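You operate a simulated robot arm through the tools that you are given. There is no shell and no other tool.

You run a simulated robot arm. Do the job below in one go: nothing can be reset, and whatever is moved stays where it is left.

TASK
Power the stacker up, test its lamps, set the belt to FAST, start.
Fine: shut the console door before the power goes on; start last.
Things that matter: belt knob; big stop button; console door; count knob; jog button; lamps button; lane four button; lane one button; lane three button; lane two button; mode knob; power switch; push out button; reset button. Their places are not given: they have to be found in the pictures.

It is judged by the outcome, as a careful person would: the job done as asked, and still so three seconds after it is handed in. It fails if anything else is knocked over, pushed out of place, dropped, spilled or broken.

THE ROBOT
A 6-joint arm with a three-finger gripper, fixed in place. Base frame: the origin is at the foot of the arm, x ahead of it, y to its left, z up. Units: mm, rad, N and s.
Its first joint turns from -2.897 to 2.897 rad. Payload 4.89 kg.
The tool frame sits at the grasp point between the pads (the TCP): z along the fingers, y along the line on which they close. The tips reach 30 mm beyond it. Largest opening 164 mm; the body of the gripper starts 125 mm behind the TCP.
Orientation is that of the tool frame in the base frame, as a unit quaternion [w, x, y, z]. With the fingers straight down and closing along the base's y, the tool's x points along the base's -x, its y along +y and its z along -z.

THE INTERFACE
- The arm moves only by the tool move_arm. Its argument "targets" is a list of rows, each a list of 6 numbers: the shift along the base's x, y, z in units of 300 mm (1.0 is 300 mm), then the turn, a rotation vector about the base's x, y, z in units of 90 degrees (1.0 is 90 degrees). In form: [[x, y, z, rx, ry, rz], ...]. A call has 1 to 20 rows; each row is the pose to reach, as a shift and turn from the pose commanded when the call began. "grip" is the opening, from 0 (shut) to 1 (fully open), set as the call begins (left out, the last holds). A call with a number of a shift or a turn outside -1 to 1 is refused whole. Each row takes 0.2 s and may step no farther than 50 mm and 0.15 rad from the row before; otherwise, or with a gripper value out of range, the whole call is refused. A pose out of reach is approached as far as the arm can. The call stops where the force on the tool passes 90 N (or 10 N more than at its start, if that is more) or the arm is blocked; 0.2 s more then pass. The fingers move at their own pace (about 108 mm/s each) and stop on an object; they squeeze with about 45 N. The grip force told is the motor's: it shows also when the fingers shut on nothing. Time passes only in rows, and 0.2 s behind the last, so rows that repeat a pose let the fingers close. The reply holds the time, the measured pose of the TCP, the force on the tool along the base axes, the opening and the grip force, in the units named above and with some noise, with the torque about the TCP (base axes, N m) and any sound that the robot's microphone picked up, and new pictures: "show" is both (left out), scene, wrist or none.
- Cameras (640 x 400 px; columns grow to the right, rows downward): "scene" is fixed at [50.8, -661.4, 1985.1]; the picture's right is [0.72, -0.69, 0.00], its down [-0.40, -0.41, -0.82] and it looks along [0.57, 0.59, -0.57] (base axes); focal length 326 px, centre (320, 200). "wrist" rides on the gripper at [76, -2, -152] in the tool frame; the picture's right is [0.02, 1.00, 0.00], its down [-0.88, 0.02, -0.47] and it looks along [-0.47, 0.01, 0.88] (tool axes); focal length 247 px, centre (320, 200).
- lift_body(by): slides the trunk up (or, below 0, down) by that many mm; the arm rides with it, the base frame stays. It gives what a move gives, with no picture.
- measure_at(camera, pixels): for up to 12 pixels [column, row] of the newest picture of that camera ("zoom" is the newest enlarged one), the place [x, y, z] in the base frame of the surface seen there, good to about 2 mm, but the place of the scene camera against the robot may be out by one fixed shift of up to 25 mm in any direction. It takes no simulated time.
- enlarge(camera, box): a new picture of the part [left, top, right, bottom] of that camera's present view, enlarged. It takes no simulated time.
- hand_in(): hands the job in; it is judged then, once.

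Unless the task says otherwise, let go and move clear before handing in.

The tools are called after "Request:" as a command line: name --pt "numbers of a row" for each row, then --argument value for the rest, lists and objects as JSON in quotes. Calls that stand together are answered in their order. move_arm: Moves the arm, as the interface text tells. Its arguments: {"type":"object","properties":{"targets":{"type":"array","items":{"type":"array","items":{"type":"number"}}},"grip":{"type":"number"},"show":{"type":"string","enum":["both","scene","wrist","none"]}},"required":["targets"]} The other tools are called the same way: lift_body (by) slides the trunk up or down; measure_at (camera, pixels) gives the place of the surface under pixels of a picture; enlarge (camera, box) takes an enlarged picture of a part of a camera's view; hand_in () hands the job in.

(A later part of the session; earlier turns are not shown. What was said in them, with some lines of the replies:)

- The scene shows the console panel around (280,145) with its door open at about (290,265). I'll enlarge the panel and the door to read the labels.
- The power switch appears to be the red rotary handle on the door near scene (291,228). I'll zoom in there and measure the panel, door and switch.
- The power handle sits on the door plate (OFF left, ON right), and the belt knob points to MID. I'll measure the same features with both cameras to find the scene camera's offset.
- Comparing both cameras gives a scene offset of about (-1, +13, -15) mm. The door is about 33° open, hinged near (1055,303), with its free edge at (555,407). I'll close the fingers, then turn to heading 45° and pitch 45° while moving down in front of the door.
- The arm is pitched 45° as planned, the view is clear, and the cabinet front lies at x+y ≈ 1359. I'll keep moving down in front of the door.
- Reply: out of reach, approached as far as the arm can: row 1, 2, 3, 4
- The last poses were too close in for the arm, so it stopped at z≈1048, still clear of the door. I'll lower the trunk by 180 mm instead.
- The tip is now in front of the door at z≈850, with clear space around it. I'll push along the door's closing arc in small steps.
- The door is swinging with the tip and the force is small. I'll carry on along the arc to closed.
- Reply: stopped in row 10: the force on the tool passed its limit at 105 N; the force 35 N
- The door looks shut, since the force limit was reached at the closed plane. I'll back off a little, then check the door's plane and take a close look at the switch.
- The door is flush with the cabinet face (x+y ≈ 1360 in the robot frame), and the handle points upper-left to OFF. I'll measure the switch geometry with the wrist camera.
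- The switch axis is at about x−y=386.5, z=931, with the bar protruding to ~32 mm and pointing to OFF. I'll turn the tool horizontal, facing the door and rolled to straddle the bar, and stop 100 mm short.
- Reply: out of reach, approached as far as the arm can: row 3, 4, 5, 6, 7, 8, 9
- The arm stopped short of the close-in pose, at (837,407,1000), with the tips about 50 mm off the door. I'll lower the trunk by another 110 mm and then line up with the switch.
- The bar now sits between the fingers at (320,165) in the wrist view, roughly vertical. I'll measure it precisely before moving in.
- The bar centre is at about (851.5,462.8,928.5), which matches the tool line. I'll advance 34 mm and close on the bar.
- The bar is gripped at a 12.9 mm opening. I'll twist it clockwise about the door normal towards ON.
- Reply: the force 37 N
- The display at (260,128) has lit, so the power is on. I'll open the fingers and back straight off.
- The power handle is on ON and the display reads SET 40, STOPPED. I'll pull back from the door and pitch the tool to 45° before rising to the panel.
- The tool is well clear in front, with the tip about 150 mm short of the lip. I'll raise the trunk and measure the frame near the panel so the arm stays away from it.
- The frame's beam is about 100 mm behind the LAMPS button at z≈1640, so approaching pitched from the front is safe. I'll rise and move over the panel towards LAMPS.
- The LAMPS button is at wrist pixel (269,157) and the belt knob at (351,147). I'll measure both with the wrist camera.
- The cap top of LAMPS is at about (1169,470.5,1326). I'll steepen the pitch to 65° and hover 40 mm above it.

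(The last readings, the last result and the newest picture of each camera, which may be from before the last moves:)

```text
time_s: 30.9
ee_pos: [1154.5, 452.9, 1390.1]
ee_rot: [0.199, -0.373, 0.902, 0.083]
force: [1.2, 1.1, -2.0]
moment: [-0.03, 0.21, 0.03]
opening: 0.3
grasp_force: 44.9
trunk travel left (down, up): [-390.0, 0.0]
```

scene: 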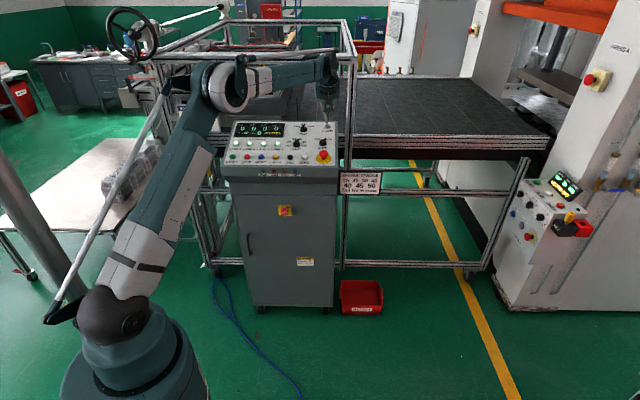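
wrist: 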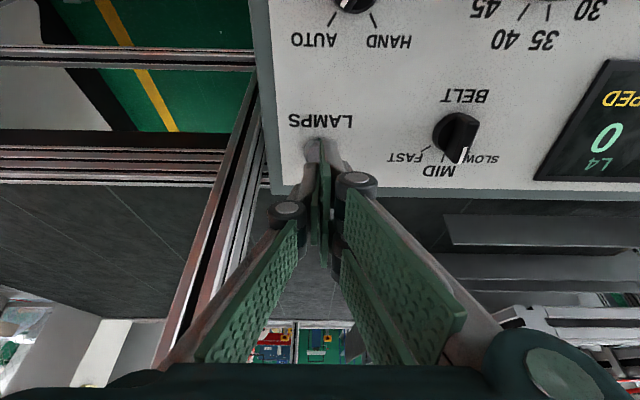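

The closed tips are directly over LAMPS. I'll press down along the panel normal in small steps, watching the force.

Request:
move_arm --pt "0.006 0.01 -0.05 0 0 0" --pt "0.012 0.02 -0.09 0 0 0" --pt "0.018 0.0287 -0.115 0 0 0" --pt "0.019 0.03 -0.124 0 0 0" --pt "0.021 0.032 -0.134 0 0 0"

Request:
enlarge --camera "scene" --box '[215, 110, 345, 192]'

```text
time_s: 32.1
ee_pos: [1160.8, 464.4, 1352.6]
ee_rot: [0.201, -0.373, 0.902, 0.083]
force: [0.0, 0.2, 0.0]
moment: [0.0, 0.02, 0.0]
opening: 0.2
grasp_force: 45.4
trunk travel left (down, up): [-390.0, 0.0]
```

scene: 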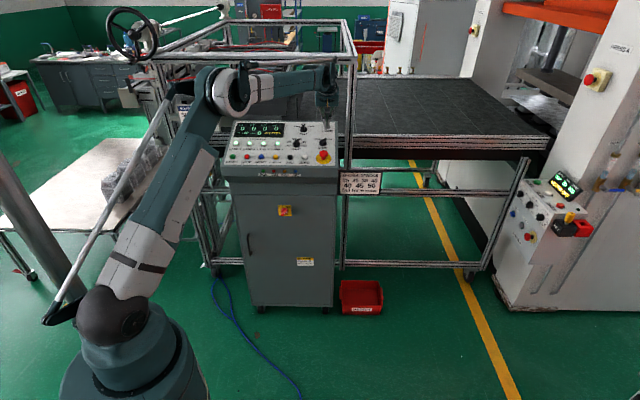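
wrist: 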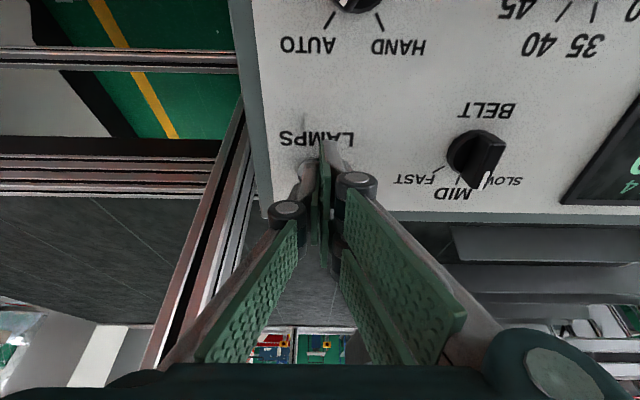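

```text
4.88 times, centred on (280, 151) of scene
```

zoom: 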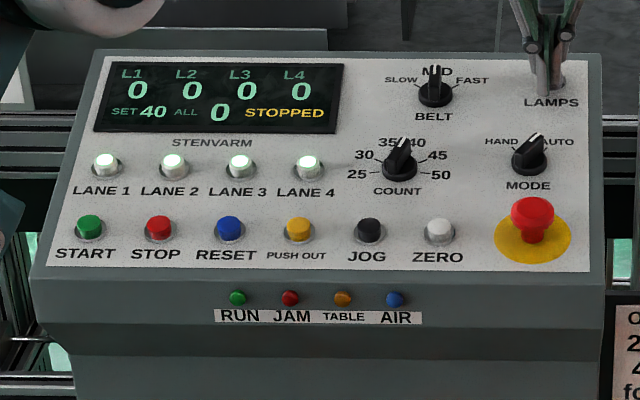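

There's no contact yet and the tip looks slightly left of the button. I'll look closely before pressing further.

Request:
enlarge --camera "wrist" --box '[270, 110, 370, 180]'

Request:
enlarge --camera "scene" --box '[310, 110, 342, 136]'

```text
5.71 times, centred on (320, 145) of wrist
```

zoom: 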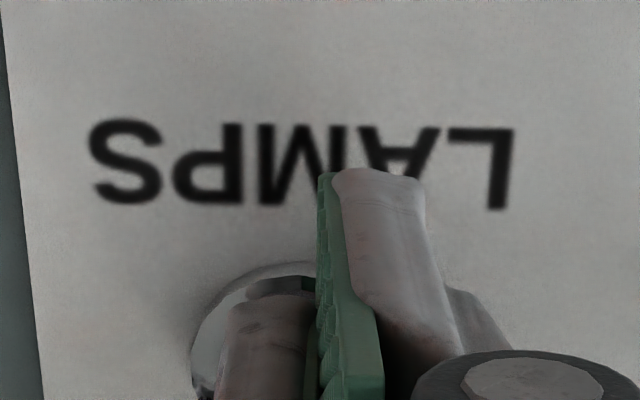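

```text
15.38 times, centred on (326, 123) of scene
```

zoom: 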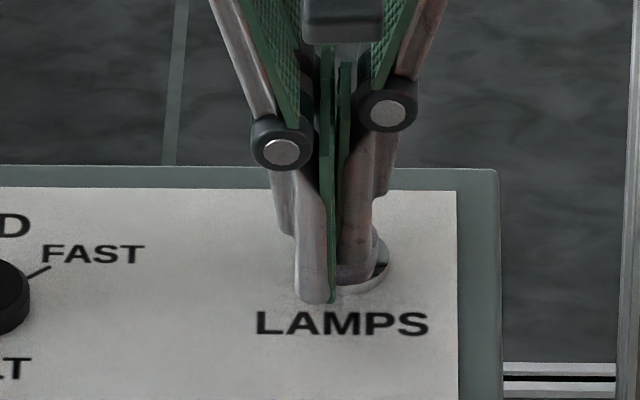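

The scene zoom suggests the tips are in front of and slightly left of the button. I'll measure the tips and button bezel to get the true offset.

Request:
measure_at --camera "zoom" --pixels '[[317, 285], [352, 275], [318, 298], [334, 290], [380, 270], [378, 245], [375, 255], [340, 295], [352, 292], [300, 310], [362, 290], [330, 250]]'

Request:
measure_at --camera "wrist" --pixels '[[333, 142], [322, 142], [308, 165], [312, 158], [305, 161], [299, 165], [300, 175], [330, 150], [326, 140], [313, 155]]'

```text
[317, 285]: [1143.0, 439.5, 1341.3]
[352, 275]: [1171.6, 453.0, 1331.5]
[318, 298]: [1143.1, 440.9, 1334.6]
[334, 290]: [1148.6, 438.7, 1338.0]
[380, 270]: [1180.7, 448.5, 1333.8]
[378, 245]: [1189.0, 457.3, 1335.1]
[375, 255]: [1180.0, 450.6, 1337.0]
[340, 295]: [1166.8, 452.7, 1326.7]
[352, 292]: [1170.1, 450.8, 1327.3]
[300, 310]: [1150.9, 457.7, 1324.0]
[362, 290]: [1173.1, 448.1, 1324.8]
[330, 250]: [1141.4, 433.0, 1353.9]
```

```text
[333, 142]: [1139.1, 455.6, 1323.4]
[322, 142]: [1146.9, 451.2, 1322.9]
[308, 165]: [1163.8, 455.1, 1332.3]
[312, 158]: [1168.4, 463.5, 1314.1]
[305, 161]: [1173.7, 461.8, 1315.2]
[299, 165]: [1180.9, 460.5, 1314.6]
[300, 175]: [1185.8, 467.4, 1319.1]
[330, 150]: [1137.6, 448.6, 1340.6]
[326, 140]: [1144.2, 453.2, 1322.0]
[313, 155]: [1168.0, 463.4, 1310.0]
```

Both cameras agree that the visible fingertip surface sits about 30 mm to the tool's +x side of the TCP line. I'll map the finger geometry to find the part that will touch first.

Request:
enlarge --camera "wrist" --box '[260, 125, 400, 285]'

Request:
measure_at --camera "wrist" --pixels '[[340, 145], [334, 160], [342, 165], [323, 150], [324, 170], [325, 190], [325, 210], [325, 230], [325, 250], [310, 175], [305, 190], [313, 240]]'

Request:
enlarge --camera "scene" --box '[305, 75, 350, 135]'

```text
2.50 times, centred on (330, 205) of wrist
```

zoom: 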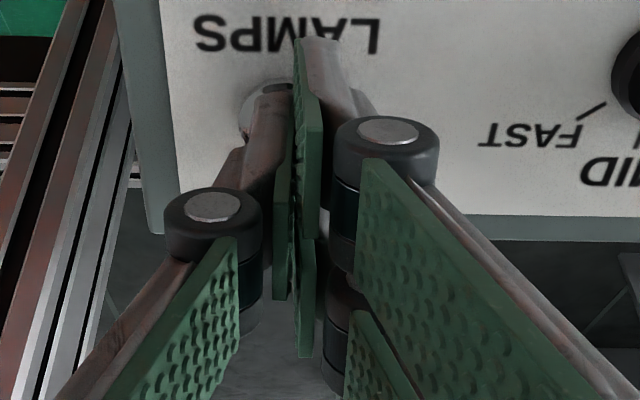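

```text
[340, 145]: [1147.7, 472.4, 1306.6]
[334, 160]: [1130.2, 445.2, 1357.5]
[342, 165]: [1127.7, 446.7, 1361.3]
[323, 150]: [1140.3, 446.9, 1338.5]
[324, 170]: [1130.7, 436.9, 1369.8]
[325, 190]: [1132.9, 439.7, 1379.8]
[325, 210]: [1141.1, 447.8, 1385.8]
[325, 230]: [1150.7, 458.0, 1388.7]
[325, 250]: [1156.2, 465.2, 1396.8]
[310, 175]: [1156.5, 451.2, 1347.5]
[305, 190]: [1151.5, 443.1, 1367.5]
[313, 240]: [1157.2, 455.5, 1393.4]
```

```text
6.67 times, centred on (328, 105) of scene
```

zoom: 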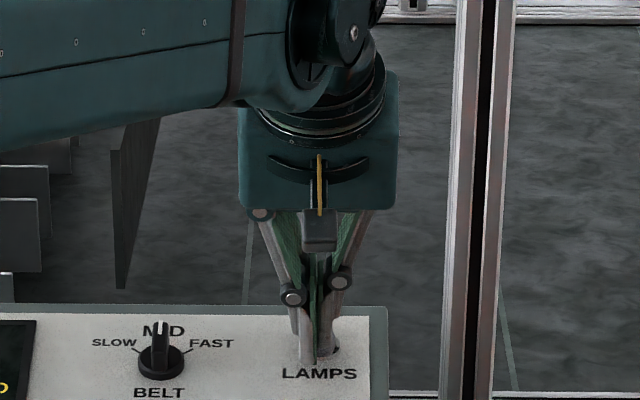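

The finger shapes are staggered (the +y finger's front face is at x≈+30), so I'd rather press square to the panel. I'll steepen to about 73.5°, recentre by about 2 mm, and press down gently.

Request:
move_arm --pt "0 0 0.03 0 0 0" --pt "0.002 -0.003 0.05 -0.067 0.067 0" --pt "0.0047 -0.0053 0.038 -0.067 0.067 0" --pt "0.008 -0.002 0.024 -0.067 0.067 0" --pt "0.01 0.0 0.013 -0.067 0.067 0" --pt "0.0115 0.0015 0.004 -0.067 0.067 0" --pt "0.0127 0.0027 -0.002 -0.067 0.067 0"

Request:
enlarge --camera "scene" --box '[215, 110, 345, 192]'

Request:
enlarge --camera "wrist" --box '[260, 110, 380, 190]'

```text
time_s: 33.7
ee_pos: [1165.2, 463.8, 1351.6]
ee_rot: [0.132, -0.378, 0.915, 0.055]
force: [0.2, 0.5, 0.4]
moment: [0.02, -0.03, 0.02]
opening: 0.3
grasp_force: 45.3
trunk travel left (down, up): [-390.0, 0.0]
```

scene: 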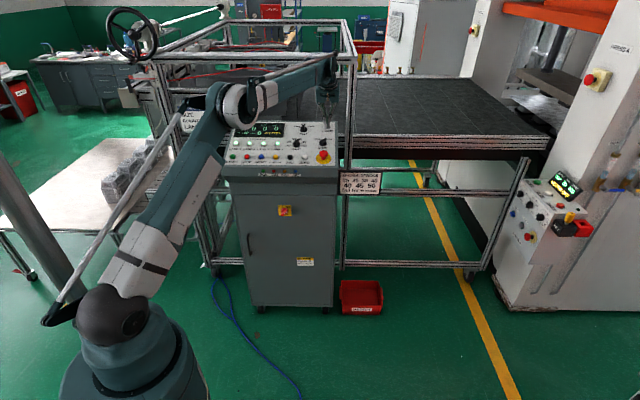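
wrist: 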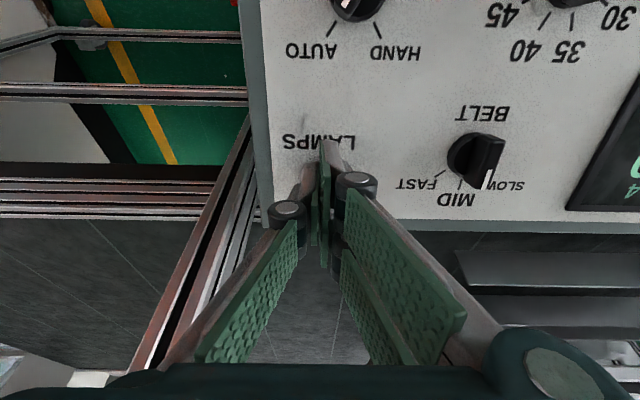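

```text
4.88 times, centred on (280, 151) of scene
```

zoom: 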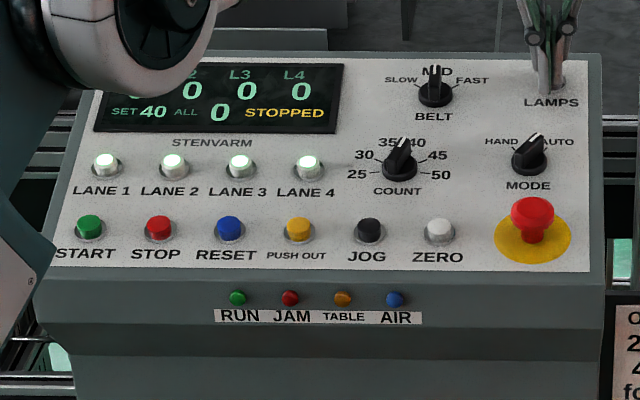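

```text
5.00 times, centred on (320, 150) of wrist
```

zoom: 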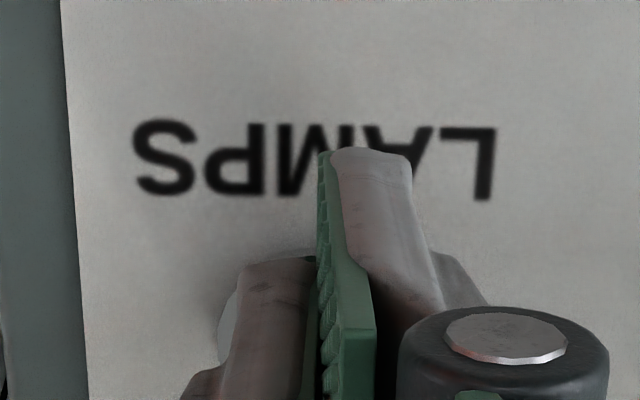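

Still no contact force. I'll keep pressing along the normal in ~2 mm steps.

Request:
move_arm --pt "0.0013 0.0013 -0.0064 0 0 0" --pt "0.0027 0.0027 -0.0128 0 0 0" --pt "0.004 0.004 -0.0192 0 0 0"

Request:
enlarge --camera "scene" --box '[215, 110, 345, 192]'

```text
time_s: 34.5
ee_pos: [1163.7, 465.1, 1345.6]
ee_rot: [0.132, -0.378, 0.915, 0.055]
force: [2.7, -1.9, 13.4]
moment: [0.1, -0.24, -0.09]
opening: 6.2
grasp_force: 45.2
trunk travel left (down, up): [-390.0, 0.0]
heard: click
```

scene: 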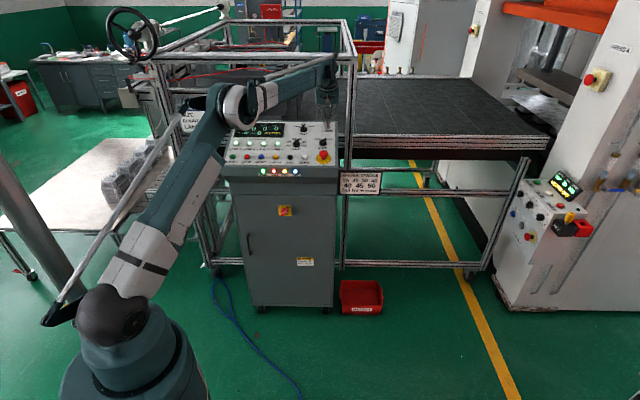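
wrist: 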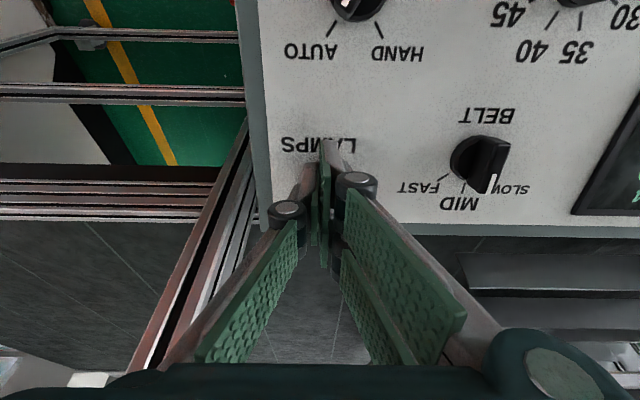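

```text
4.88 times, centred on (280, 151) of scene
```

zoom: 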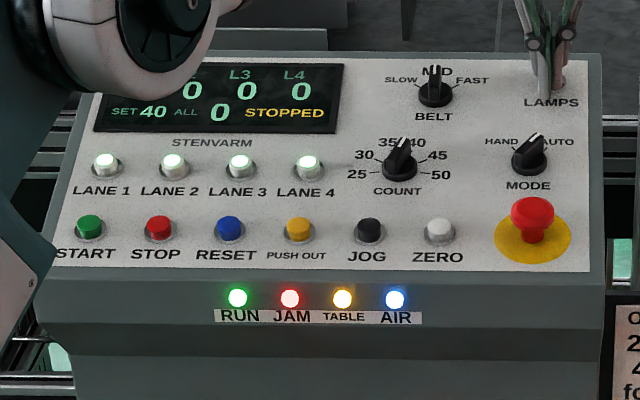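

I heard a click and all four lamps (RUN, JAM, TABLE, AIR) are lit, so the lamp test works. I'll hold it about a second, then lift off along the normal.

Request:
move_arm --pt "0 0 0 0 0 0" --pt "0 0 0 0 0 0" --pt "0 0 0 0 0 0" --pt "0 0 0 0 0 0" --pt "-0.01 -0.01 0.05 0 0 0" --pt "-0.03 -0.03 0.15 0 0 0" --pt "-0.05 -0.05 0.24 0 0 0"

Request:
enlarge --camera "scene" --box '[215, 110, 345, 192]'

Request:
enlarge --camera "wrist" --box '[380, 60, 540, 180]'

```text
time_s: 36.1
ee_pos: [1149.7, 450.9, 1417.0]
ee_rot: [0.133, -0.378, 0.915, 0.055]
force: [0.1, -0.5, -0.4]
moment: [0.03, -0.01, -0.02]
opening: 0.0
grasp_force: 45.0
trunk travel left (down, up): [-390.0, 0.0]
```

scene: 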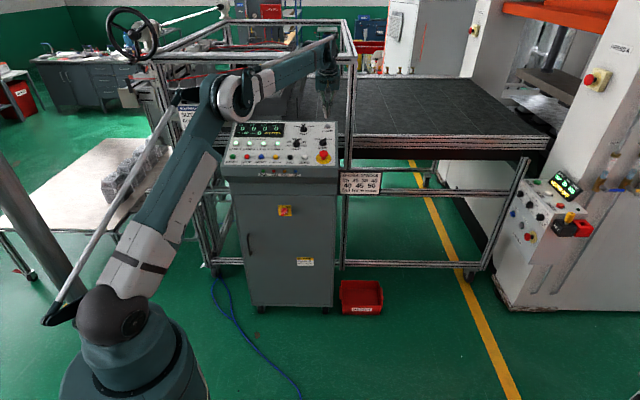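
wrist: 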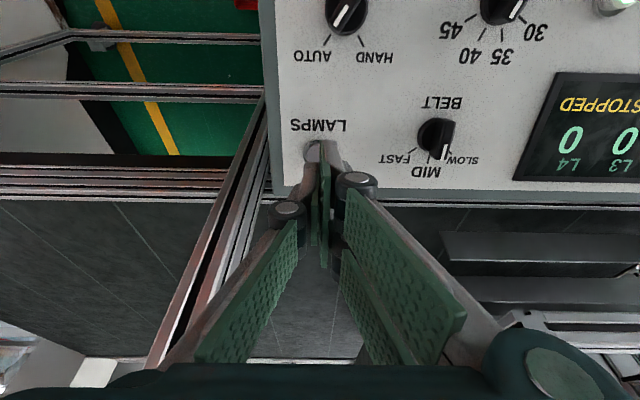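

```text
4.88 times, centred on (280, 151) of scene
```

zoom: 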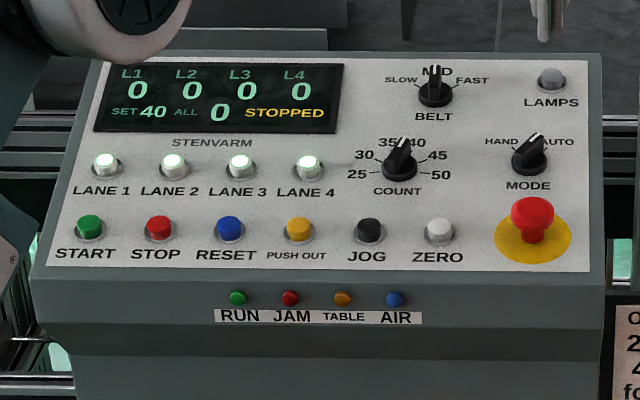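

```text
3.33 times, centred on (460, 120) of wrist
```

zoom: 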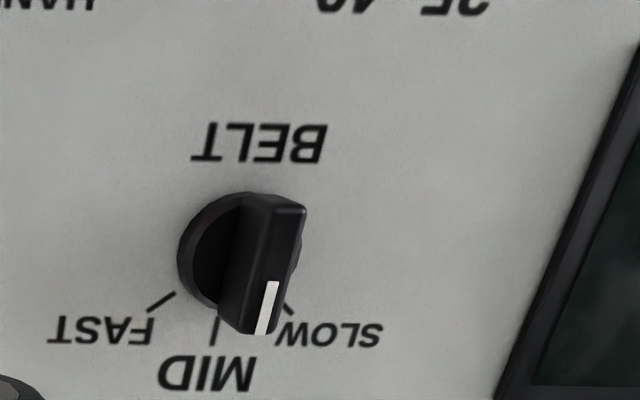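

The lamps are off again and the LAMPS button has popped back. Next I'll measure the belt knob's ticks, disc and bar at wrist (440,137).

Request:
measure_at --camera "zoom" --pixels '[[175, 293], [148, 310], [216, 322], [215, 340], [286, 304], [265, 290], [285, 225], [262, 325], [245, 260], [195, 250], [240, 200], [232, 290]]'

Request:
enlarge --camera "scene" --box '[290, 115, 322, 141]'

Request:
measure_at --camera "zoom" --pixels '[[330, 205], [330, 240], [325, 150], [328, 175], [280, 195], [380, 195], [330, 265], [285, 250], [375, 250]]'

```text
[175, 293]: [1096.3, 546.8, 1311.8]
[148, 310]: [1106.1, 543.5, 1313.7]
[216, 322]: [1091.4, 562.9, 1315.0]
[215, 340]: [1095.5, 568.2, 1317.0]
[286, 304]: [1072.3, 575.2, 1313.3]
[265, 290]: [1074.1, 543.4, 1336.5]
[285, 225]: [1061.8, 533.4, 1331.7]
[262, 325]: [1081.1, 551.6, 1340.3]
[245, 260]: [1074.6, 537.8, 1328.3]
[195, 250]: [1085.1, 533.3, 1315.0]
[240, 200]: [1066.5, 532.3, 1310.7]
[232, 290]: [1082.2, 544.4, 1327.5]
```

```text
15.38 times, centred on (306, 128) of scene
```

zoom: 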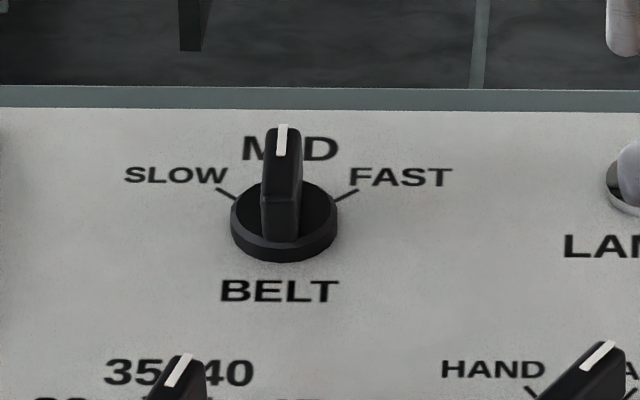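

```text
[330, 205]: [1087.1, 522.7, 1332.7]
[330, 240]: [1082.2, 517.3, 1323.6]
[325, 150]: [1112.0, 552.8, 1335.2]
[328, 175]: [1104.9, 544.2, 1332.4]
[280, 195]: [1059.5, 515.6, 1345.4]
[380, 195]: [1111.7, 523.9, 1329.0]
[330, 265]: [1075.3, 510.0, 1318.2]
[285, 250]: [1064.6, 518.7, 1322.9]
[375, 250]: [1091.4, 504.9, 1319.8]
```

The knob axis is at about x=1074, y=545 at the bar top, and the FAST tick is about 60° clockwise from MID. I'll hover over it with the fingers opened either side of the bar.

Request:
move_arm --pt "-0.1 0.088 0 0 0 0" --pt "-0.2 0.177 0 0 0 0" --pt "-0.302 0.265 -0.02 0 0 0" --pt "-0.302 0.265 -0.02 0 0 0" --grip 0.3

Request:
enlarge --camera "wrist" --box '[240, 90, 400, 220]'

Request:
measure_at --camera "zoom" --pixels '[[320, 200], [310, 200], [330, 200], [320, 180], [320, 160], [320, 140], [320, 220], [320, 240], [320, 260]]'

```text
time_s: 37.1
ee_pos: [1060.3, 532.8, 1411.1]
ee_rot: [0.132, -0.379, 0.914, 0.054]
force: [-0.5, 0.3, -0.5]
moment: [-0.16, -0.08, -0.07]
opening: 49.5
grasp_force: 0.0
trunk travel left (down, up): [-390.0, 0.0]
```

scene: 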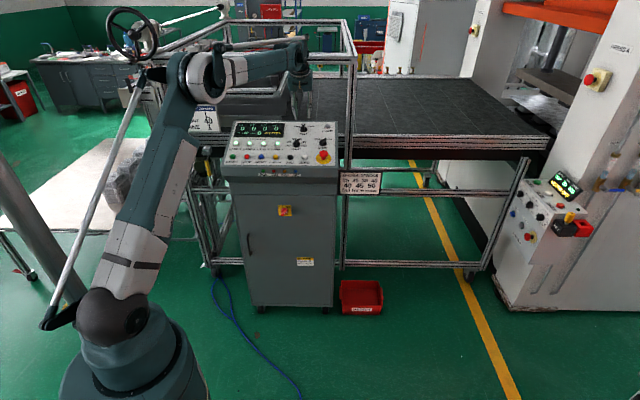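
wrist: 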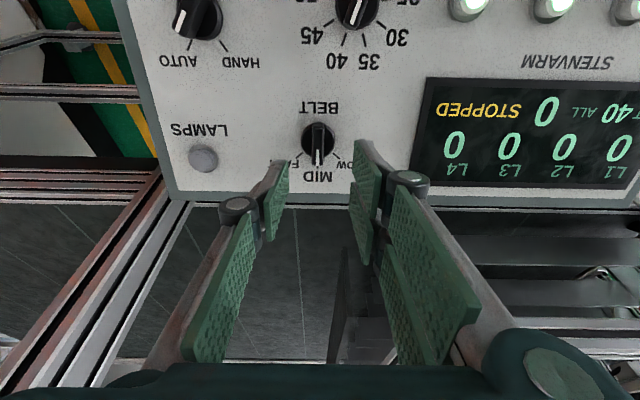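

```text
3.08 times, centred on (320, 155) of wrist
```

zoom: 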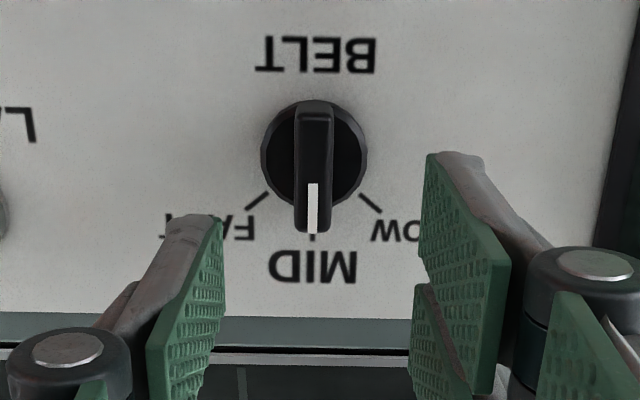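

```text
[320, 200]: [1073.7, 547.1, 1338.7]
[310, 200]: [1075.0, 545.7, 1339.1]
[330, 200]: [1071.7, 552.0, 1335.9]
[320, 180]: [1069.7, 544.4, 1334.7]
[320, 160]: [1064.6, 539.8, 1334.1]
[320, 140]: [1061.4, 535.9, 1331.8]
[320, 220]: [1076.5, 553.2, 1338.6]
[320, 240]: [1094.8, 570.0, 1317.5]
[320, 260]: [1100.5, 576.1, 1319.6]
```

The bar sits well between the fingers, offset slightly. I'll measure the disc rim to pin the rotation axis.

Request:
measure_at --camera "zoom" --pixels '[[268, 157], [361, 157], [275, 150], [355, 150], [283, 118], [347, 118], [285, 195], [345, 195], [314, 106], [314, 115], [255, 202], [371, 203]]'

```text
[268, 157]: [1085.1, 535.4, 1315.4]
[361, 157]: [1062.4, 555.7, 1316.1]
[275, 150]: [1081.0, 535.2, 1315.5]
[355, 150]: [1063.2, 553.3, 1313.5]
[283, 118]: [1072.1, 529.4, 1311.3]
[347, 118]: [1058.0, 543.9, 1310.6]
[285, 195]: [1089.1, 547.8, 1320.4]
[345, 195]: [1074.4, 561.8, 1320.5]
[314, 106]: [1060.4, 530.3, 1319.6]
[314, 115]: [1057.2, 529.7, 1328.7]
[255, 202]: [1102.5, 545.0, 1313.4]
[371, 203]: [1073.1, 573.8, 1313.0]
```

The axis is at f≈1147 and v≈373.5 on the panel, and the FAST tick is about 50° from MID. I'll lower the open fingers around the bar, stopping 3 mm above the disc, and then close.

Request:
move_arm --pt "0.005 0.005 -0.06 0 0 0" --pt "0.011 0.01 -0.12 0 0 0" --pt "0.017 0.015 -0.17 0 0 0" --pt "0.022 0.0197 -0.211 0 0 0" --pt "0.022 0.0197 -0.211 0 0 0" --show "wrist"

Request:
enlarge --camera "scene" --box '[285, 105, 327, 140]'

```text
time_s: 38.3
ee_pos: [1068.0, 537.1, 1346.9]
ee_rot: [0.132, -0.378, 0.915, 0.055]
force: [0.2, 0.4, 0.6]
moment: [-0.02, 0.05, 0.0]
opening: 49.1
grasp_force: 0.0
trunk travel left (down, up): [-390.0, 0.0]
```

wrist: 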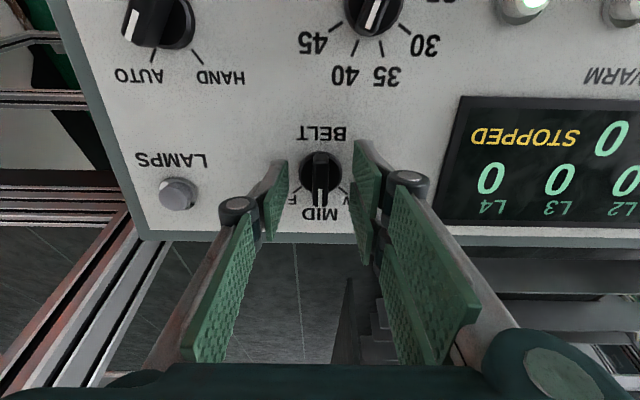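

```text
11.43 times, centred on (306, 122) of scene
```

zoom: 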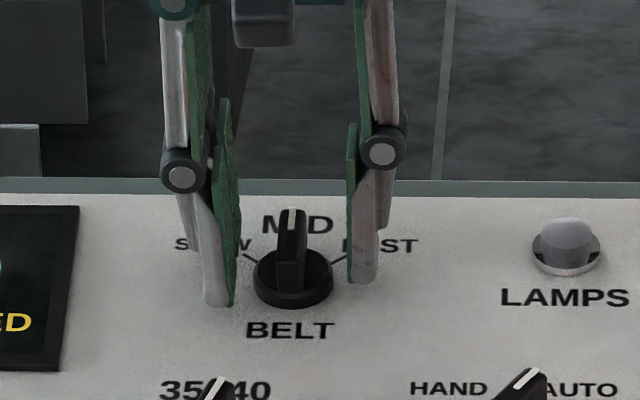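

The fingers straddle the bar evenly and sit just clear of the disc. I'll close on it.

Request:
move_arm --pt "0 0 0 0 0 0" --pt "0 0 0 0 0 0" --pt "0 0 0 0 0 0" --grip 0

Request:
enlarge --camera "scene" --box '[285, 105, 327, 140]'

```text
time_s: 39.1
ee_pos: [1066.8, 536.3, 1347.4]
ee_rot: [0.133, -0.378, 0.915, 0.054]
force: [-6.2, -0.1, -2.4]
moment: [0.0, 0.12, 0.05]
opening: 11.9
grasp_force: 44.9
trunk travel left (down, up): [-390.0, 0.0]
```

scene: 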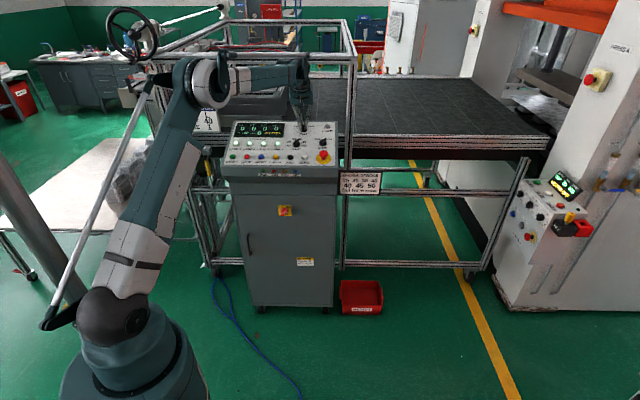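
wrist: 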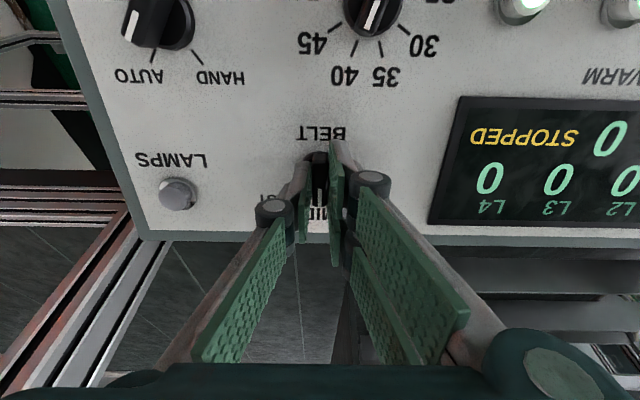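

```text
11.43 times, centred on (306, 122) of scene
```

zoom: 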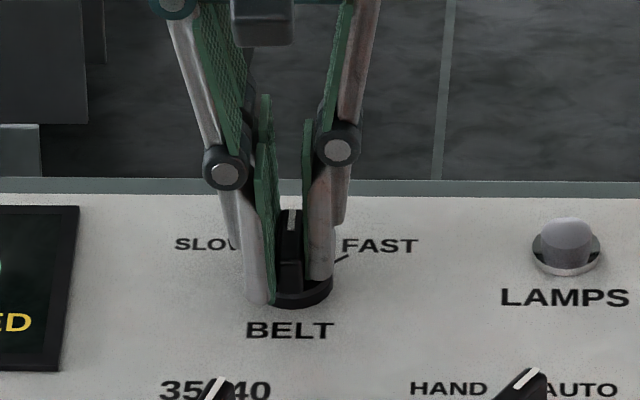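

The bar is gripped at 11.9 mm. I'll twist it clockwise about the panel normal by 50° towards FAST.

Request:
move_arm --pt "0 0 0 0.0187 0.0187 -0.0887" --pt "0 0 0 0.0374 0.0374 -0.1774" --pt "0 0 0 0.0561 0.0561 -0.2661" --pt "0 0 0 0.0748 0.0748 -0.3548" --pt "0 0 0 0.0935 0.0935 -0.4435" --pt "0 0 0 0.1122 0.1122 -0.5322" --pt "0 0 0 0.1122 0.1122 -0.5322"

Request:
enlarge --camera "scene" --box '[285, 105, 327, 140]'

```text
time_s: 40.7
ee_pos: [1066.1, 538.2, 1347.9]
ee_rot: [0.096, 0.044, 0.989, 0.106]
force: [2.0, 19.1, -4.1]
moment: [0.47, 0.59, 0.34]
opening: 11.8
grasp_force: 44.7
trunk travel left (down, up): [-390.0, 0.0]
```

scene: 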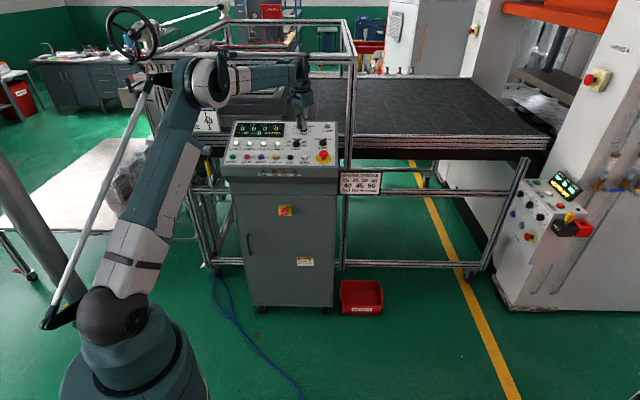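
wrist: 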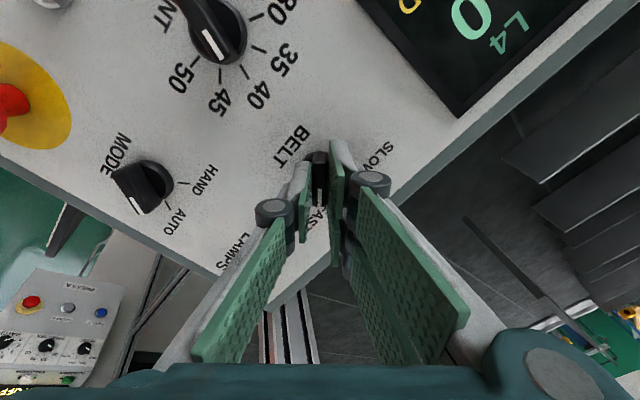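

```text
11.43 times, centred on (306, 122) of scene
```

zoom: 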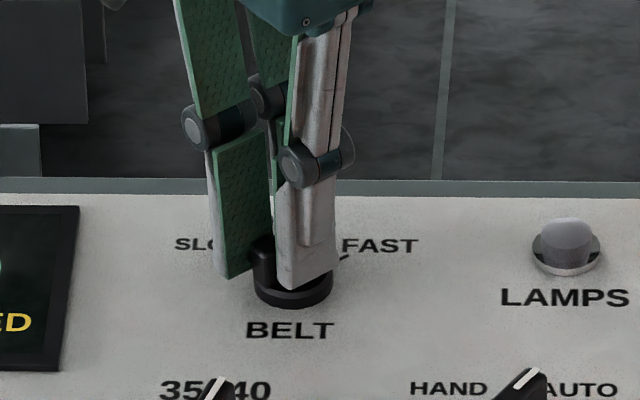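

The tool turned 50° with the bar held. I'll open the fingers, lift off and see where the knob settles.

Request:
move_arm --pt "0 0 0 0 0 0" --pt "0 0 0 0 0 0" --pt "0 0 0 0 0 0" --grip 0.3 --show "none"

Request:
move_arm --pt "-0.01 -0.01 0.06 0 0 0" --pt "-0.025 -0.025 0.14 0 0 0" --pt "-0.04 -0.04 0.22 0 0 0"

Request:
enlarge --camera "scene" --box '[285, 115, 342, 155]'

Request:
enlarge --camera "wrist" --box '[240, 60, 400, 190]'

```text
time_s: 41.5
ee_pos: [1065.9, 536.2, 1349.0]
ee_rot: [0.098, 0.043, 0.989, 0.106]
force: [0.6, -0.6, 0.4]
moment: [0.04, -0.01, -0.02]
opening: 49.3
grasp_force: 0.0
trunk travel left (down, up): [-390.0, 0.0]
```

```text
time_s: 42.3
ee_pos: [1053.9, 524.2, 1414.6]
ee_rot: [0.097, 0.043, 0.989, 0.106]
force: [-0.3, 0.2, 0.1]
moment: [-0.02, -0.04, 0.01]
opening: 49.0
grasp_force: 0.0
trunk travel left (down, up): [-390.0, 0.0]
```

scene: 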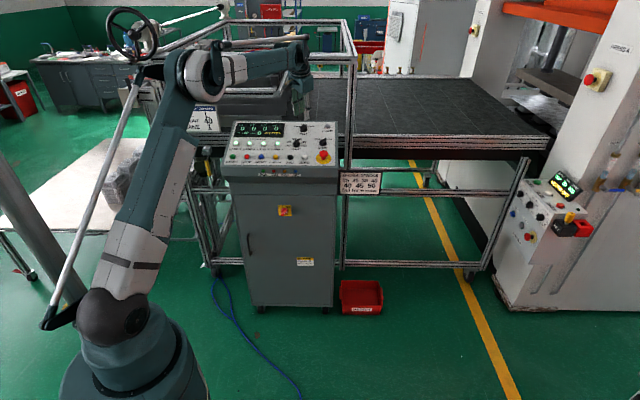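
wrist: 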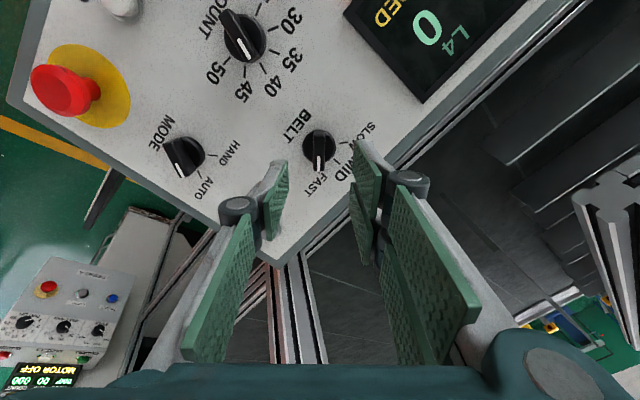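

```text
10.00 times, centred on (314, 135) of scene
```

zoom: 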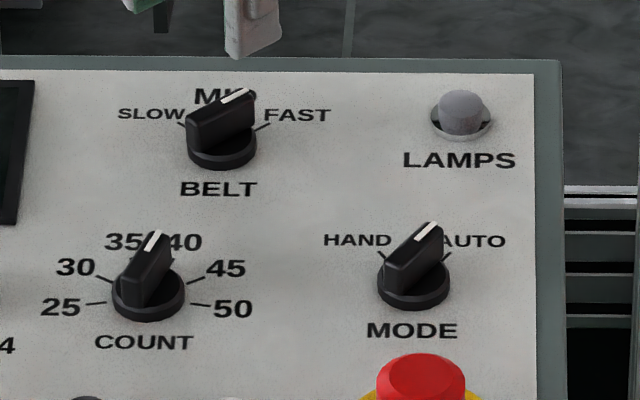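

```text
3.08 times, centred on (320, 125) of wrist
```

zoom: 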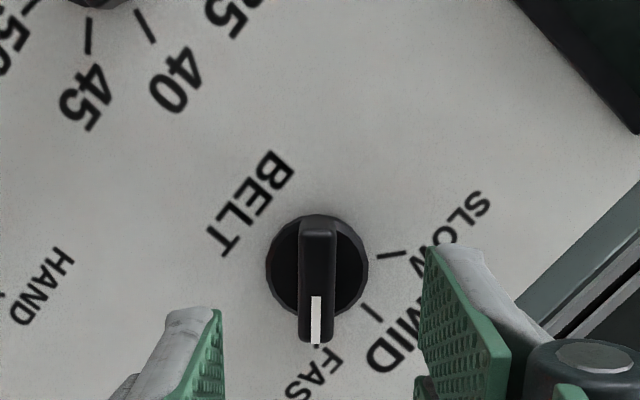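

The knob now points towards FAST. I'll check its angle numerically against the ticks.

Request:
measure_at --camera "zoom" --pixels '[[365, 305], [377, 319], [379, 256], [404, 253], [315, 348], [316, 335], [317, 305], [318, 260], [318, 240], [318, 225], [275, 265], [362, 270]]'

Request:
enlarge --camera "scene" --box '[296, 118, 320, 137]'

Request:
enlarge --camera "wrist" --box '[290, 110, 360, 200]'

```text
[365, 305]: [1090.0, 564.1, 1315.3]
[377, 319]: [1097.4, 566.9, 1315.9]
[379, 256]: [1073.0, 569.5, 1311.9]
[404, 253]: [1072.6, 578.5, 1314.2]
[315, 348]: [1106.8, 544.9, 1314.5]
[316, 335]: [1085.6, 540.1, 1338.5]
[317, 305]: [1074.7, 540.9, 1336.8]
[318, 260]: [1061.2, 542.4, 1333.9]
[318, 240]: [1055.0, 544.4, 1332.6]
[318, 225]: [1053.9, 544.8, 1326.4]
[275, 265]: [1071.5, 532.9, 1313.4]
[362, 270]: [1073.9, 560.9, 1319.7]
```

```text
16.00 times, centred on (308, 128) of scene
```

zoom: 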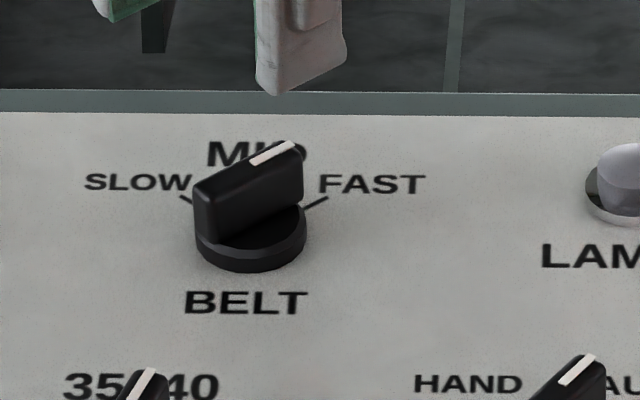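

```text
4.44 times, centred on (325, 155) of wrist
```

zoom: 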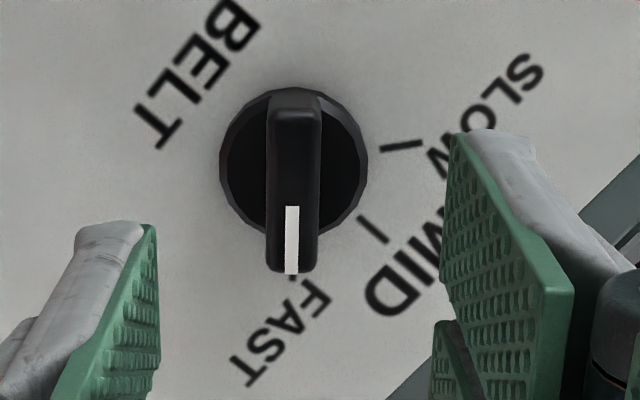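

The bar angle (~51°) matches the FAST tick (~48–50°) and the mark is parallel to it, so the belt is on FAST. START is last: I'll close the fingers, turn back to heading 45° and travel above the panel.

Request:
move_arm --pt "-0.05 0.01 0.06 -0.0187 -0.0187 0.0887" --pt "-0.15 0.035 0.08 -0.0374 -0.0374 0.1774" --pt "-0.27 0.07 0.08 -0.0561 -0.0561 0.2661" --pt "-0.4 0.1 0.08 -0.0748 -0.0748 0.3548" --pt "-0.53 0.135 0.08 -0.0935 -0.0935 0.4435" --pt "-0.66 0.17 0.08 -0.1122 -0.1122 0.5322" --pt "-0.8 0.2 0.08 -0.1122 -0.1122 0.5322" --pt "-0.93 0.23 0.08 -0.1122 -0.1122 0.5322" --pt "-1.0 0.24 0.08 -0.1122 -0.1122 0.5322" --grip 0

```text
time_s: 44.3
ee_pos: [752.6, 595.8, 1438.4]
ee_rot: [0.132, -0.379, 0.914, 0.055]
force: [-0.1, -0.4, -0.2]
moment: [0.01, -0.04, -0.02]
opening: 0.3
grasp_force: 45.0
trunk travel left (down, up): [-390.0, 0.0]
```

scene: 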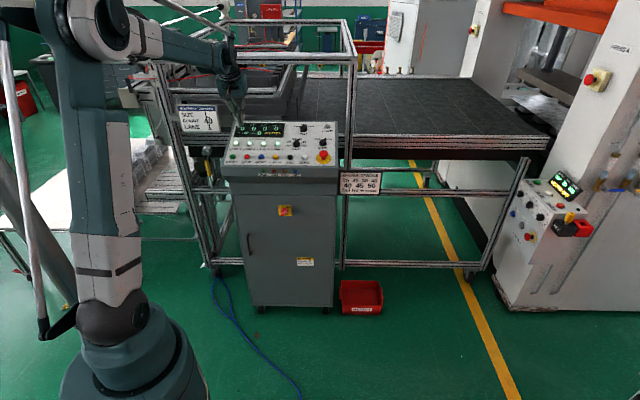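
wrist: 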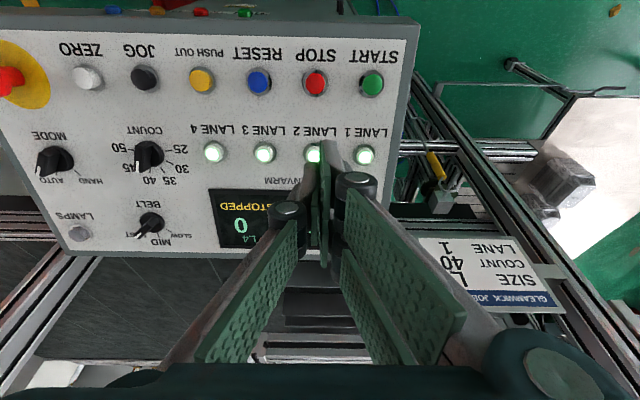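

START is at wrist (372,83). I'll measure its cap before moving over it.

Request:
measure_at --camera "wrist" --pixels '[[372, 83], [372, 78], [372, 88], [366, 83], [378, 83], [372, 100], [355, 83], [315, 83], [314, 78]]'

Request:
enlarge --camera "wrist" --box '[290, 40, 410, 120]'

```text
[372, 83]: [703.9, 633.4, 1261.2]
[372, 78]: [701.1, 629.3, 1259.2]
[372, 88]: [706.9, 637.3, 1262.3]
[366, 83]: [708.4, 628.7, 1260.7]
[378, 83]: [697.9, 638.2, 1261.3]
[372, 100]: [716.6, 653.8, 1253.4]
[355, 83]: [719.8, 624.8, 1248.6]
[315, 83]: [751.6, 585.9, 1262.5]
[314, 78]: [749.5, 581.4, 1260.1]
```

```text
5.00 times, centred on (350, 80) of wrist
```

zoom: 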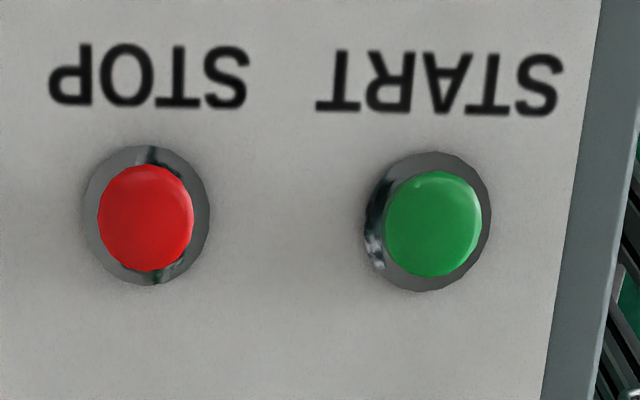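

The START cap centre is at about (704,633.5,1261). I'll hover 40 mm above it along the normal.

Request:
move_arm --pt "-0.1 0.04 -0.08 0 0 0" --pt "-0.209 0.078 -0.17 0 0 0" --pt "-0.209 0.078 -0.27 0 0 0" --pt "-0.209 0.078 -0.367 0 0 0" --pt "-0.209 0.078 -0.367 0 0 0"

Request:
enlarge --camera "scene" --box '[215, 120, 275, 170]'

Request:
enlarge --camera "wrist" --box '[260, 90, 380, 180]'

```text
time_s: 45.5
ee_pos: [693.0, 620.6, 1327.7]
ee_rot: [0.133, -0.378, 0.914, 0.055]
force: [-0.2, 0.5, 0.0]
moment: [0.01, 0.03, 0.05]
opening: 0.2
grasp_force: 45.1
trunk travel left (down, up): [-390.0, 0.0]
```

scene: 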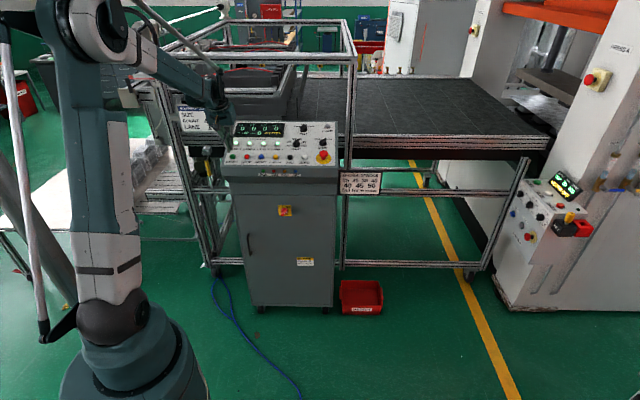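
wrist: 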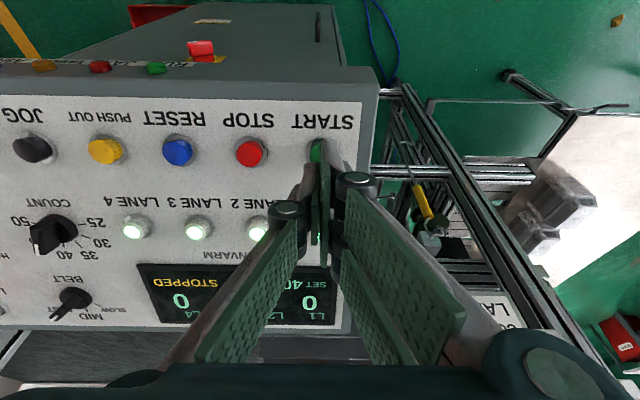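

```text
8.00 times, centred on (245, 145) of scene
```

zoom: 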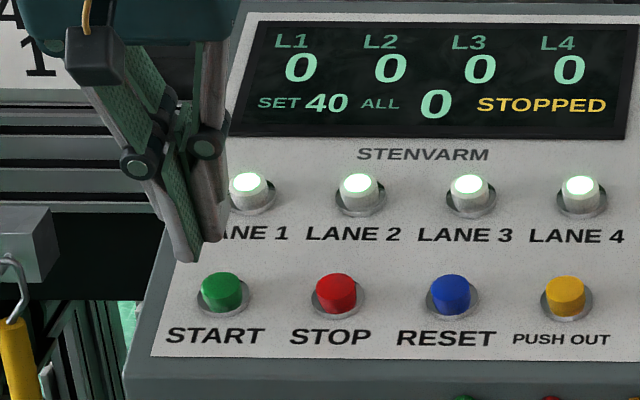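

```text
4.44 times, centred on (320, 135) of wrist
```

zoom: 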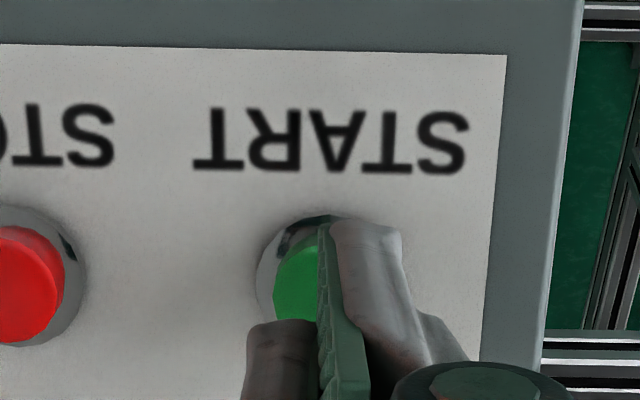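

The fingers are centred over START. I'll press along the normal in decreasing steps until it clicks.

Request:
move_arm --pt "0.0135 0.0135 -0.0639 0 0 0" --pt "0.023 0.023 -0.1086 0 0 0" --pt "0.027 0.027 -0.1277 0 0 0" --pt "0.029 0.029 -0.1373 0 0 0" --pt "0.031 0.031 -0.1469 0 0 0" --pt "0.0324 0.0324 -0.1533 0 0 0"

Request:
enlarge --camera "scene" --box '[215, 110, 345, 192]'

```text
time_s: 46.9
ee_pos: [702.0, 628.8, 1282.2]
ee_rot: [0.134, -0.377, 0.915, 0.055]
force: [0.0, 3.2, 21.9]
moment: [0.19, -0.08, 0.02]
opening: 6.1
grasp_force: 44.5
trunk travel left (down, up): [-390.0, 0.0]
heard: click
```

scene: 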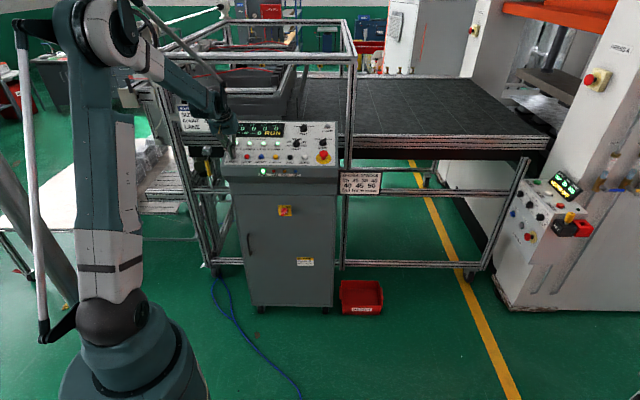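
wrist: 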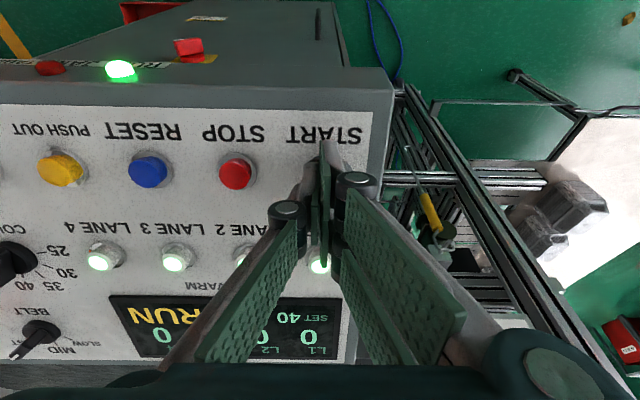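

```text
4.88 times, centred on (280, 151) of scene
```

zoom: 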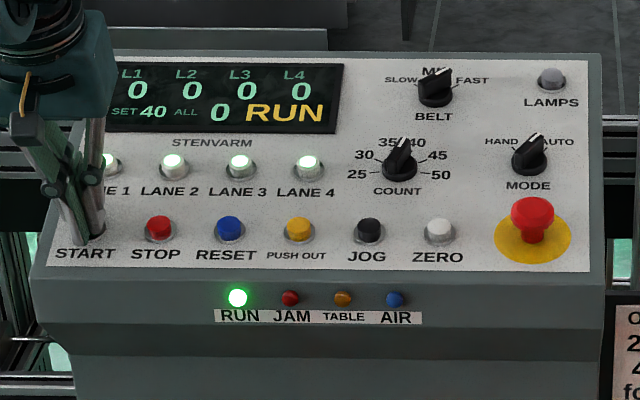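

It clicked, the display shows RUN and the RUN lamp is lit. I'll lift off along the normal, back away from the console, and recheck everything.

Request:
move_arm --pt "-0.01 -0.01 0.05 0 0 0" --pt "-0.035 -0.035 0.17 0 0 0" --pt "-0.06 -0.06 0.3 0 0 0" --pt "-0.1 -0.12 0.42 0 0 0" --pt "-0.15 -0.24 0.5 0 0 0" --pt "-0.2 -0.38 0.55 0 0 0" --pt "-0.22 -0.52 0.6 0 0 0" --pt "-0.22 -0.66 0.62 0 0 0"

Request:
enlarge --camera "scene" --box '[215, 110, 345, 192]'

Request:
enlarge --camera "scene" --box '[215, 170, 415, 320]'

```text
time_s: 48.7
ee_pos: [634.5, 428.7, 1467.7]
ee_rot: [0.133, -0.379, 0.914, 0.054]
force: [-0.3, 1.2, 0.6]
moment: [-0.04, 0.02, -0.01]
opening: 0.0
grasp_force: 45.2
trunk travel left (down, up): [-390.0, 0.0]
```

scene: 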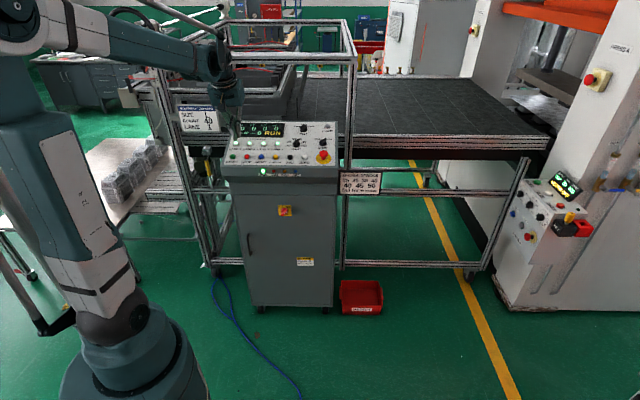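
wrist: 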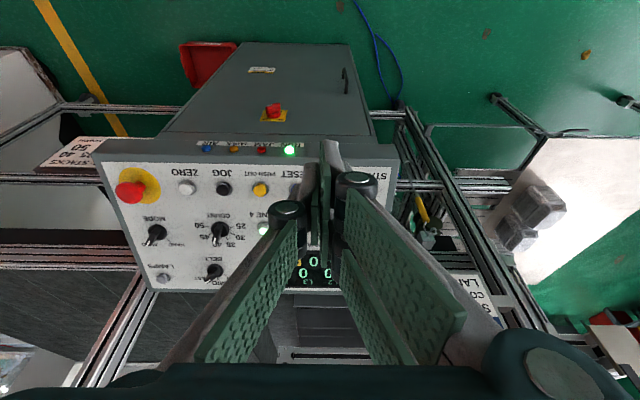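

```text
4.88 times, centred on (280, 151) of scene
```

zoom: 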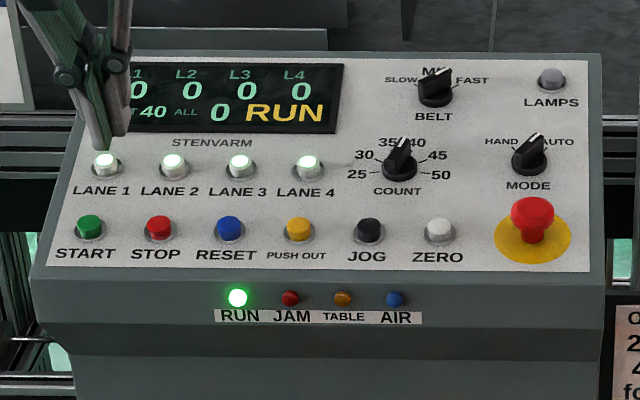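

```text
2.67 times, centred on (315, 245) of scene
```

zoom: 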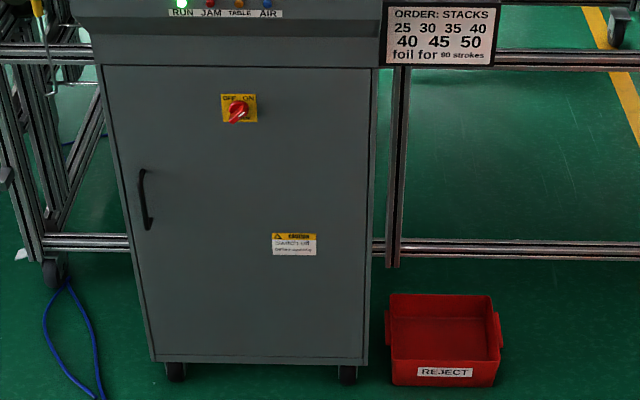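

The door is shut, power is ON, the belt is on FAST, and RUN is shown and lit. Count, mode and the stop button are unchanged, and the arm is clear. I'm handing in.

Request:
hand_in

```text
The job is handed in.
```

The stacker is running, and I've handed the job in. I did the steps in the order you asked:

1. **Door:** I pushed the console door shut before touching the power.
2. **Power:** the switch on the door is at ON, and the display lit up.
3. **Lamp test:** I held LAMPS for about a second. RUN, JAM, TABLE and AIR all lit, then went off when I let go.
4. **Belt:** the knob points at FAST.
5. **Start:** I pressed START last. It clicked, the display changed from STOPPED to RUN, and the RUN lamp is lit.

In the last pictures, the count knob (set to 40), mode knob, lane buttons and big stop button were as I found them. Nothing looked knocked or out of place, and the arm is clear of the console. The display counts still read 0, about two seconds after START.
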